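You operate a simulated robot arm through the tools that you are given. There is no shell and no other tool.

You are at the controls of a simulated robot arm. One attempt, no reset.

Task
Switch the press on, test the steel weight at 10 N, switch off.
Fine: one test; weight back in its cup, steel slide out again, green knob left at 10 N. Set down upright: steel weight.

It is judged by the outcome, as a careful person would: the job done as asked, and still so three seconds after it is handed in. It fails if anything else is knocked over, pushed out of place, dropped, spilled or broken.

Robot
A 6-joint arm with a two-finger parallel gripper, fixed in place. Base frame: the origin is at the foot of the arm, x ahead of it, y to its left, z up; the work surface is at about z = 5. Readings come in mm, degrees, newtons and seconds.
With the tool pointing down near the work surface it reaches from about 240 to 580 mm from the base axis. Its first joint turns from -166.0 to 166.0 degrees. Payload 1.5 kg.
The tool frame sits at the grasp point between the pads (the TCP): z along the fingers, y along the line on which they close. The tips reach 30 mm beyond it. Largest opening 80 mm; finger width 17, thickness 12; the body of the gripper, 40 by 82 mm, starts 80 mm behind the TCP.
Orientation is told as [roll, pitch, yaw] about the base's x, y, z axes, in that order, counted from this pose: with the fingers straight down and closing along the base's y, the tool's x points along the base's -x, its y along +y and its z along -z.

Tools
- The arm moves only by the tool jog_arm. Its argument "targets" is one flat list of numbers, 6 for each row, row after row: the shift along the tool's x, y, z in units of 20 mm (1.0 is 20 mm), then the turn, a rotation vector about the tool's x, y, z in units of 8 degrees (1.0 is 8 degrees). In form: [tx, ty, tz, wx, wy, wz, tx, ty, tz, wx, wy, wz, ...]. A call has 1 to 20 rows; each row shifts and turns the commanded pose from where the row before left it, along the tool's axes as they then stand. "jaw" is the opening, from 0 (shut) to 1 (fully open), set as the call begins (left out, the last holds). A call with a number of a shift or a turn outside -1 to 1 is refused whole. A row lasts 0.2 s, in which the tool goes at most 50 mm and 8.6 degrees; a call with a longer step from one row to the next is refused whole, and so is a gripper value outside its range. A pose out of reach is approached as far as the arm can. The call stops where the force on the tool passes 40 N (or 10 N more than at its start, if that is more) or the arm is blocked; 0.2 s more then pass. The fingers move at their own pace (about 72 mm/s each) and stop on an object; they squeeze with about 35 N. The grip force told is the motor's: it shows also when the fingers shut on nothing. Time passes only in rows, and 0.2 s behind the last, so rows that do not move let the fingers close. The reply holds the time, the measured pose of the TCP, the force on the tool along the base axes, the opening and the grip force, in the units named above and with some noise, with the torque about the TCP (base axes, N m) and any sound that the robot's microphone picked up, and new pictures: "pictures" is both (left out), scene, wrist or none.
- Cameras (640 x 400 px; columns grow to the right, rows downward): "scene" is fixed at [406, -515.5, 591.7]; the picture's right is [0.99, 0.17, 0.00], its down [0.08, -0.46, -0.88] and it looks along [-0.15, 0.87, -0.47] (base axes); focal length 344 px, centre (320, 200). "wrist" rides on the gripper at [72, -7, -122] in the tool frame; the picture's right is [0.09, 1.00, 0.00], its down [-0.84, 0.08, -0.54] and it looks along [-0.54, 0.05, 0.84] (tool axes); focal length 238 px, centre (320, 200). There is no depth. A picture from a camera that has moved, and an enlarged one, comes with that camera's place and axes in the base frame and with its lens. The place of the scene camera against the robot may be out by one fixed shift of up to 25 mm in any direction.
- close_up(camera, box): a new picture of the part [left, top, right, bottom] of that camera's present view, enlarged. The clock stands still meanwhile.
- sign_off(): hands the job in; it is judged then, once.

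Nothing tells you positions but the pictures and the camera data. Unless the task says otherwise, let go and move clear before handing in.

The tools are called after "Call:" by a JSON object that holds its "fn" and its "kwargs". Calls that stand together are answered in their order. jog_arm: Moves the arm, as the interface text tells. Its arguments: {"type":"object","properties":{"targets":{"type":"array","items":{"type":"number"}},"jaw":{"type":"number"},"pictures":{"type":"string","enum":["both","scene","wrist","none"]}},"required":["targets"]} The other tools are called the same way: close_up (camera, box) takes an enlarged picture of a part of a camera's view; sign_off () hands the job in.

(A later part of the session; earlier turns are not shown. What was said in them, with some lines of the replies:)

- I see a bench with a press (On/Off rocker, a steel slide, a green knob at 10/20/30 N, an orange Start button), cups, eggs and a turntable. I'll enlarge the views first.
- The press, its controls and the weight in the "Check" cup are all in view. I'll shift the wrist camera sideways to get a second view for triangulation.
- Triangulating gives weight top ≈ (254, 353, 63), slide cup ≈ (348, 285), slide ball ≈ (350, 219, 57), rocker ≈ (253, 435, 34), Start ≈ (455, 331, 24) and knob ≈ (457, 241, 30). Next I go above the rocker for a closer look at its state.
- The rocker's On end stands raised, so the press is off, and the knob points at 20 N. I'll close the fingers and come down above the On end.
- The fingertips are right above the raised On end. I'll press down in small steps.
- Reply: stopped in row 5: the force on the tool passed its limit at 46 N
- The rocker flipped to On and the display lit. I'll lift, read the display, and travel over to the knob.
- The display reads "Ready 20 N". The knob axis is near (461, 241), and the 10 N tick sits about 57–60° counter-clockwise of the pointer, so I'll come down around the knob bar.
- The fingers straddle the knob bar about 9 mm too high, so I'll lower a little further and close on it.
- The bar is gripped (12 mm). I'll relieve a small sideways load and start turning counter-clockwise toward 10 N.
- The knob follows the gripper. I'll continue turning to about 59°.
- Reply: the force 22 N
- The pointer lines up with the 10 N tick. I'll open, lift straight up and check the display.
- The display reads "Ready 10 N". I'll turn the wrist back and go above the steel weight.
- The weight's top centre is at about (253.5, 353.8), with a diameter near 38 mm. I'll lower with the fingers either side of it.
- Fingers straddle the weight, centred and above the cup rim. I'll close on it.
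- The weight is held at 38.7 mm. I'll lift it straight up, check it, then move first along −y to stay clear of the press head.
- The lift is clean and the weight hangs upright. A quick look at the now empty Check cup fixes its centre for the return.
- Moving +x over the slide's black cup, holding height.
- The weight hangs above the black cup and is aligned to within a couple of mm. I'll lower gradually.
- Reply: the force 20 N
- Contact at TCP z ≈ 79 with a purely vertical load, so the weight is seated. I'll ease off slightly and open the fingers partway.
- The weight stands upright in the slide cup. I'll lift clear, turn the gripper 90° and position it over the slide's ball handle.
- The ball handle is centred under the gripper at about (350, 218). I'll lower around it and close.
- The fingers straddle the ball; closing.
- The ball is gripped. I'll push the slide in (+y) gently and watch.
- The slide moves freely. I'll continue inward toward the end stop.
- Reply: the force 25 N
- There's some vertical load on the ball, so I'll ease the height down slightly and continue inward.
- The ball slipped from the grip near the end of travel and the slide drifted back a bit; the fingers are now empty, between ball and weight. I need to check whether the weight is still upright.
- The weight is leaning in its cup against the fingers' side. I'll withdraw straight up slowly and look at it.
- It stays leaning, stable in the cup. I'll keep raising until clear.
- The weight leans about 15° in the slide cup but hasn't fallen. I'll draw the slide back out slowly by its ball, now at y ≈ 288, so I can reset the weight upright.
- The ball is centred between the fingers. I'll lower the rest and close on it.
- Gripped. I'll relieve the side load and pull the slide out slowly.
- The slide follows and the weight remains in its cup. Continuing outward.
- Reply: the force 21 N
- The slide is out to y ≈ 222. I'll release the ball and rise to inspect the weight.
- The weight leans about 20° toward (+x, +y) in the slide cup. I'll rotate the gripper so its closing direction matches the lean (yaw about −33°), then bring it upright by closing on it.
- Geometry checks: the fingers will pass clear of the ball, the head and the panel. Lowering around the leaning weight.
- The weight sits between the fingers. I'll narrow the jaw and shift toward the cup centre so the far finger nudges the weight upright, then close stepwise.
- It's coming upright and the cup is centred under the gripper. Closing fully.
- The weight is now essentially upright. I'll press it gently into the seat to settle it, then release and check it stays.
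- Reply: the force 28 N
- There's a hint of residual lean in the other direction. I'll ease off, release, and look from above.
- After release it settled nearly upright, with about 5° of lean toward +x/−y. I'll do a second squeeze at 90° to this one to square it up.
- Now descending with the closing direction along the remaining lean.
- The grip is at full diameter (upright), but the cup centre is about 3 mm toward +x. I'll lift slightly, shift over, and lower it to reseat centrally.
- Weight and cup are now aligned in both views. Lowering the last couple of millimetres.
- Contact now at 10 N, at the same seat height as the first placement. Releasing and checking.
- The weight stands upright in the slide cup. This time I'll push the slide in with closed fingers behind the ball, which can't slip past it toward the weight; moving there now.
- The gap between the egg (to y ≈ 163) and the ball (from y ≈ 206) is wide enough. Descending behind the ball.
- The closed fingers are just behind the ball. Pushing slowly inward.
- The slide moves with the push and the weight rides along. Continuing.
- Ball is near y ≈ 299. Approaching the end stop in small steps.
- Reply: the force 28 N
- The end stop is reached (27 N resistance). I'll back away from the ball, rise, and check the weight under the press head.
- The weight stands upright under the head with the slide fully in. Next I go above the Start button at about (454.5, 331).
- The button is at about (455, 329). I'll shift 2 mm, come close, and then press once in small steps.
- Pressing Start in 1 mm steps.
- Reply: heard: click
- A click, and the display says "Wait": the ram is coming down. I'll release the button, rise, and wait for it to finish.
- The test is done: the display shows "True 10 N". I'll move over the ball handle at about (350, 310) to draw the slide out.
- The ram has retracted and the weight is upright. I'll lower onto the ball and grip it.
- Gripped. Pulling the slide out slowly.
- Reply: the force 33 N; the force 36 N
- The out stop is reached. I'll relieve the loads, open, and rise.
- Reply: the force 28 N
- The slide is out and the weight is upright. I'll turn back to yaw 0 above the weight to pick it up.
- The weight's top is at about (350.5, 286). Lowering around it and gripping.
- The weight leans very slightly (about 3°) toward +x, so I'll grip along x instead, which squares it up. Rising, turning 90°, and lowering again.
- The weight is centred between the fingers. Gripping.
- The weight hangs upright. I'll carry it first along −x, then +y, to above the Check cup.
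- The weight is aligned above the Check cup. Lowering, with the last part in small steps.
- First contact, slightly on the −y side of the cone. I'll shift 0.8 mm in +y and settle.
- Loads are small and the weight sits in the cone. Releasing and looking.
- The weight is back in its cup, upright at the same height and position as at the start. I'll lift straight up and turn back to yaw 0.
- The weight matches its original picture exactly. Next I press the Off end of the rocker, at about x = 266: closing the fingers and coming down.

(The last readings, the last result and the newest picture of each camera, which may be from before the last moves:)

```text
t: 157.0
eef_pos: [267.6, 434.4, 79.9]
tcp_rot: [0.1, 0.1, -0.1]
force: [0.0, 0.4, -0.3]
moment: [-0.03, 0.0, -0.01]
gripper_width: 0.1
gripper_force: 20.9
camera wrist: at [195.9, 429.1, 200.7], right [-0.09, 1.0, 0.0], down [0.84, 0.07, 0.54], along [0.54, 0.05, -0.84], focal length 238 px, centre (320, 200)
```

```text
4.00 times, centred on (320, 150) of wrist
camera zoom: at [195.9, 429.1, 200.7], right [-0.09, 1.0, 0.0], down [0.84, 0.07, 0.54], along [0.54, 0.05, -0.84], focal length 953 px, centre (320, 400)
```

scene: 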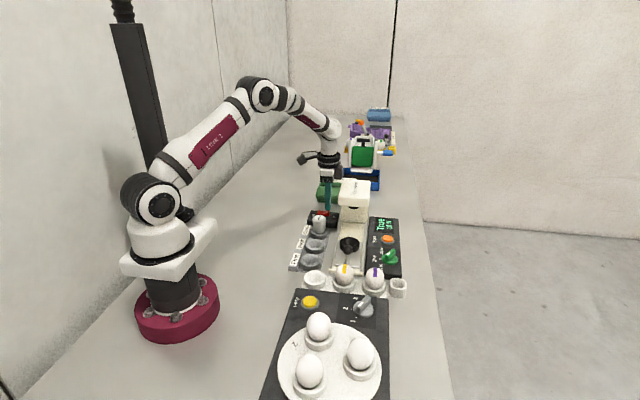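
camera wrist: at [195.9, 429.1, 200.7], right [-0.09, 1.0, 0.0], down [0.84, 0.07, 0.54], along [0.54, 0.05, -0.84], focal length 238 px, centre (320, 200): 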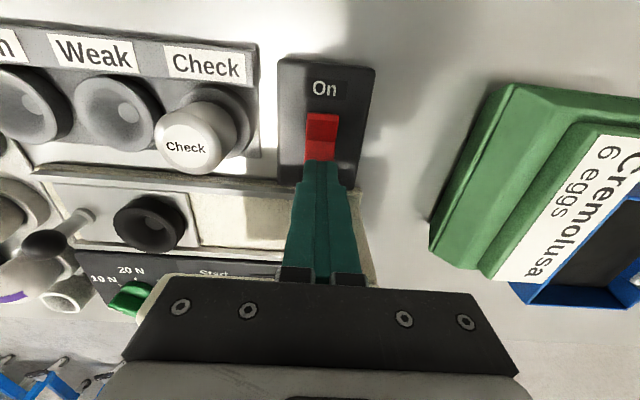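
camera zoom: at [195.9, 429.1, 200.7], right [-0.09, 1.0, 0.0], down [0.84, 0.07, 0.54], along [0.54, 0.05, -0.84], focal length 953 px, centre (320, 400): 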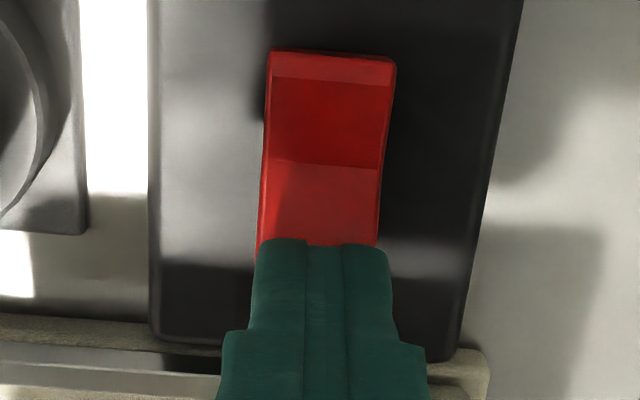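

The fingertip is above the raised Off end. Pressing down in small steps.

Call:
{"fn": "jog_arm", "kwargs": {"targets": [0, 0, 0.2, 0, 0, 0, 0, 0, 0.2, 0, 0, 0, 0, 0, 0.15, 0, 0, 0, 0, 0, 0.1, 0, 0, 0, 0, 0, 0.08, 0, 0, 0, 0, 0, 0.08, 0, 0, 0]}}

Call:
{"fn": "close_up", "kwargs": {"camera": "scene", "box": [290, 180, 350, 230]}}

Call:
{"fn": "close_up", "kwargs": {"camera": "scene", "box": [330, 200, 420, 275]}}

```text
t: 158.2
eef_pos: [267.3, 435.9, 68.0]
tcp_rot: [0.3, 0.1, -0.3]
force: [-1.5, -5.3, 10.7]
moment: [-0.18, 0.01, -0.06]
gripper_width: 0.0
gripper_force: 21.1
stopped in row 6: the force on the tool passed its limit at 46 N (the readings are from after the stop); the commanded pose is now the measured one
camera wrist: at [195.5, 429.3, 188.6], right [-0.09, 1.0, 0.0], down [0.84, 0.07, 0.54], along [0.54, 0.05, -0.84], focal length 238 px, centre (320, 200)
```

scene: 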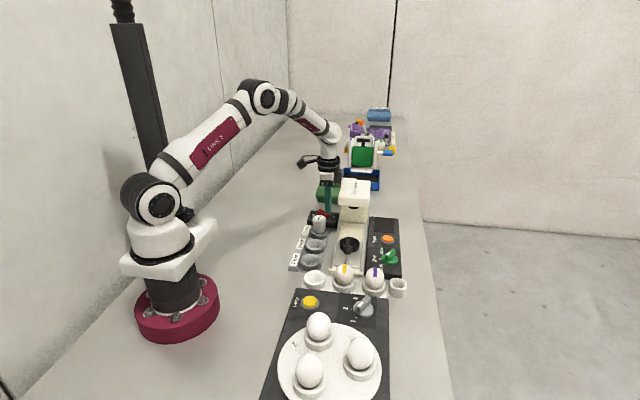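
wrist: 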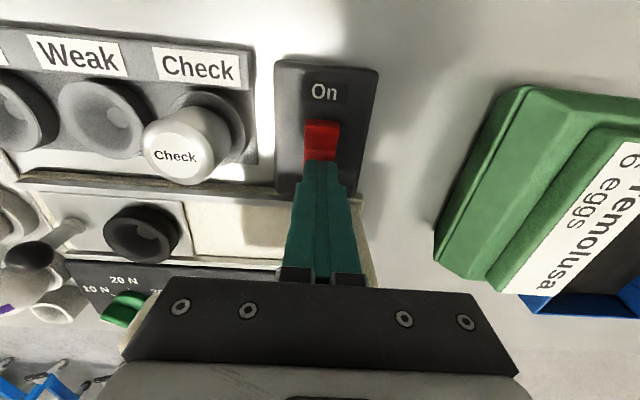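

```text
8.00 times, centred on (320, 205) of scene
camera zoom: at [406.0, -515.5, 591.7], right [0.99, 0.17, 0.0], down [0.08, -0.46, -0.88], along [-0.15, 0.87, -0.47], focal length 2749 px, centre (320, 160)
```

zoom: 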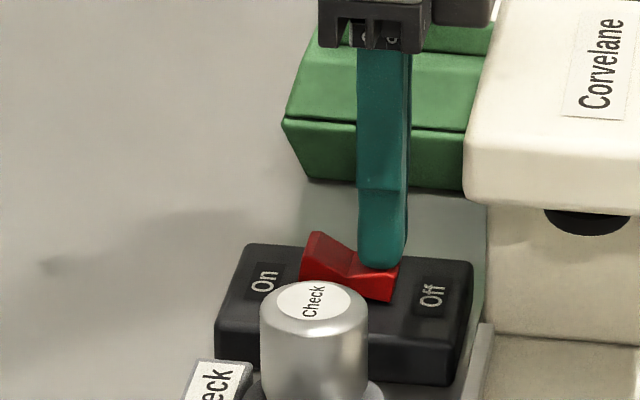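

```text
5.33 times, centred on (375, 238) of scene
camera zoom: at [406.0, -515.5, 591.7], right [0.99, 0.17, 0.0], down [0.08, -0.46, -0.88], along [-0.15, 0.87, -0.47], focal length 1832 px, centre (27, 0)
```

zoom: 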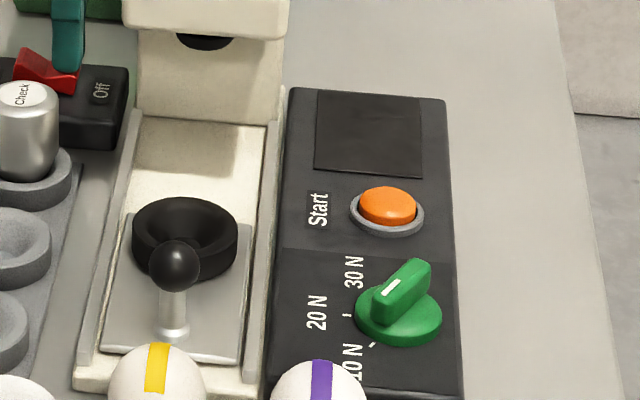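

The rocker is at Off and the display is dark. I'll lift clear and check the whole scene.

Call:
{"fn": "jog_arm", "kwargs": {"targets": [0, 0, -0.6, 0, 0, 0, 0, 0, -1, 0, 0, 0, 0, 0, -1, 0, 0, 0, 0, 0, -1, 0, 0, 0, 0, 0, -1, 0, 0, 0, 0, 0, -1, 0, 0, 0, 0, 0, -1, 0, 0, 0, 0, 0, -1, 0, 0, 0, 0, 0, -1, 0, 0, 0, 0, 0, -1, 0, 0, 0, 0, 0, 0, 0, 0, 0]}}

Call:
{"fn": "close_up", "kwargs": {"camera": "scene", "box": [280, 190, 420, 300]}}

Call:
{"fn": "close_up", "kwargs": {"camera": "scene", "box": [290, 190, 350, 240]}}

```text
t: 160.6
eef_pos: [267.3, 433.7, 259.5]
tcp_rot: [0.2, 0.1, -0.2]
force: [0.8, -0.2, -0.2]
moment: [-0.02, 0.04, -0.03]
gripper_width: 0.0
gripper_force: 21.0
camera wrist: at [196.3, 428.7, 380.3], right [-0.09, 1.0, 0.0], down [0.84, 0.07, 0.54], along [0.54, 0.05, -0.84], focal length 238 px, centre (320, 200)
```

scene: 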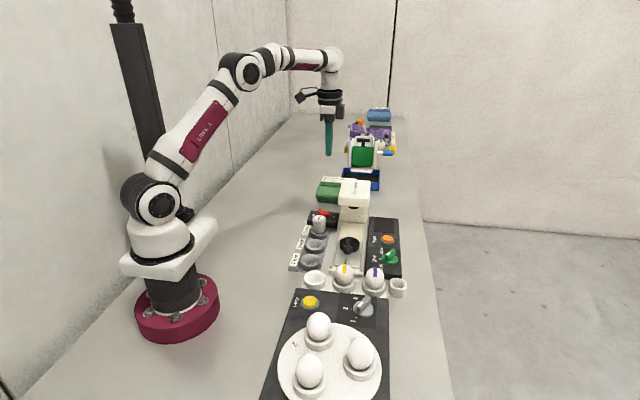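
wrist: 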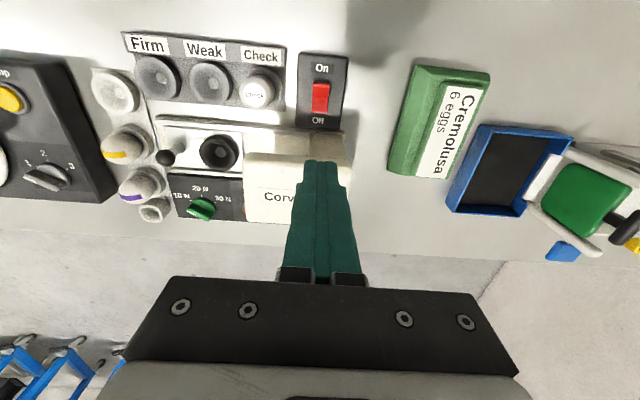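

```text
3.64 times, centred on (350, 245) of scene
camera zoom: at [406.0, -515.5, 591.7], right [0.99, 0.17, 0.0], down [0.08, -0.46, -0.88], along [-0.15, 0.87, -0.47], focal length 1249 px, centre (211, 36)
```

zoom: 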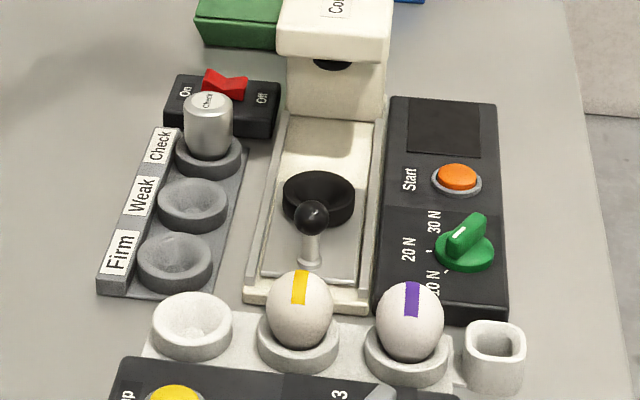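

```text
8.00 times, centred on (320, 215) of scene
camera zoom: at [406.0, -515.5, 591.7], right [0.99, 0.17, 0.0], down [0.08, -0.46, -0.88], along [-0.15, 0.87, -0.47], focal length 2749 px, centre (320, 80)
```

zoom: 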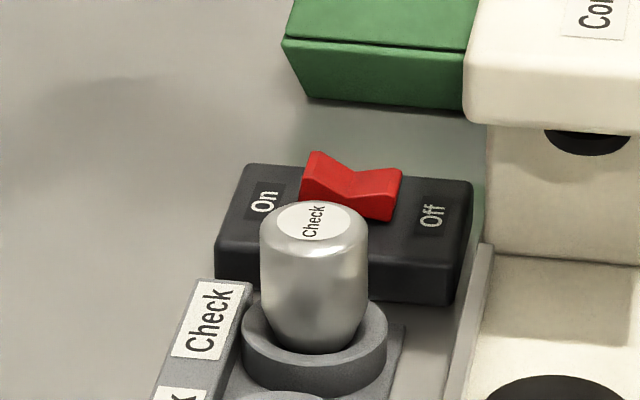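

The press is off and its display dark, the weight is upright in its Check cup, the slide is out, and the knob is left at 10 N. The arm is clear and everything else stands where it was, so I'm handing in.

Call:
{"fn": "sign_off", "kwargs": {}}

```text
The job is handed in.
```

The steel weight was tested once at 10 N, and the display read "True 10 N". I've handed the job in.

In the last pictures:
- **Press:** switched off, with the display dark.
- **Weight:** upright in its Check cup, in the same place as at the start.
- **Steel slide:** out again, pulled back to its stop.
- **Green knob:** at 10 N.

The first attempt to push the slide in went wrong before the test started. The ball handle slipped out of the gripper near the end of its travel, and the weight tipped about 20° in the slide cup without falling out. I pulled the slide back out, set the weight upright, and pushed the slide in from behind the ball before pressing Start.

Nothing else looked moved or knocked over.
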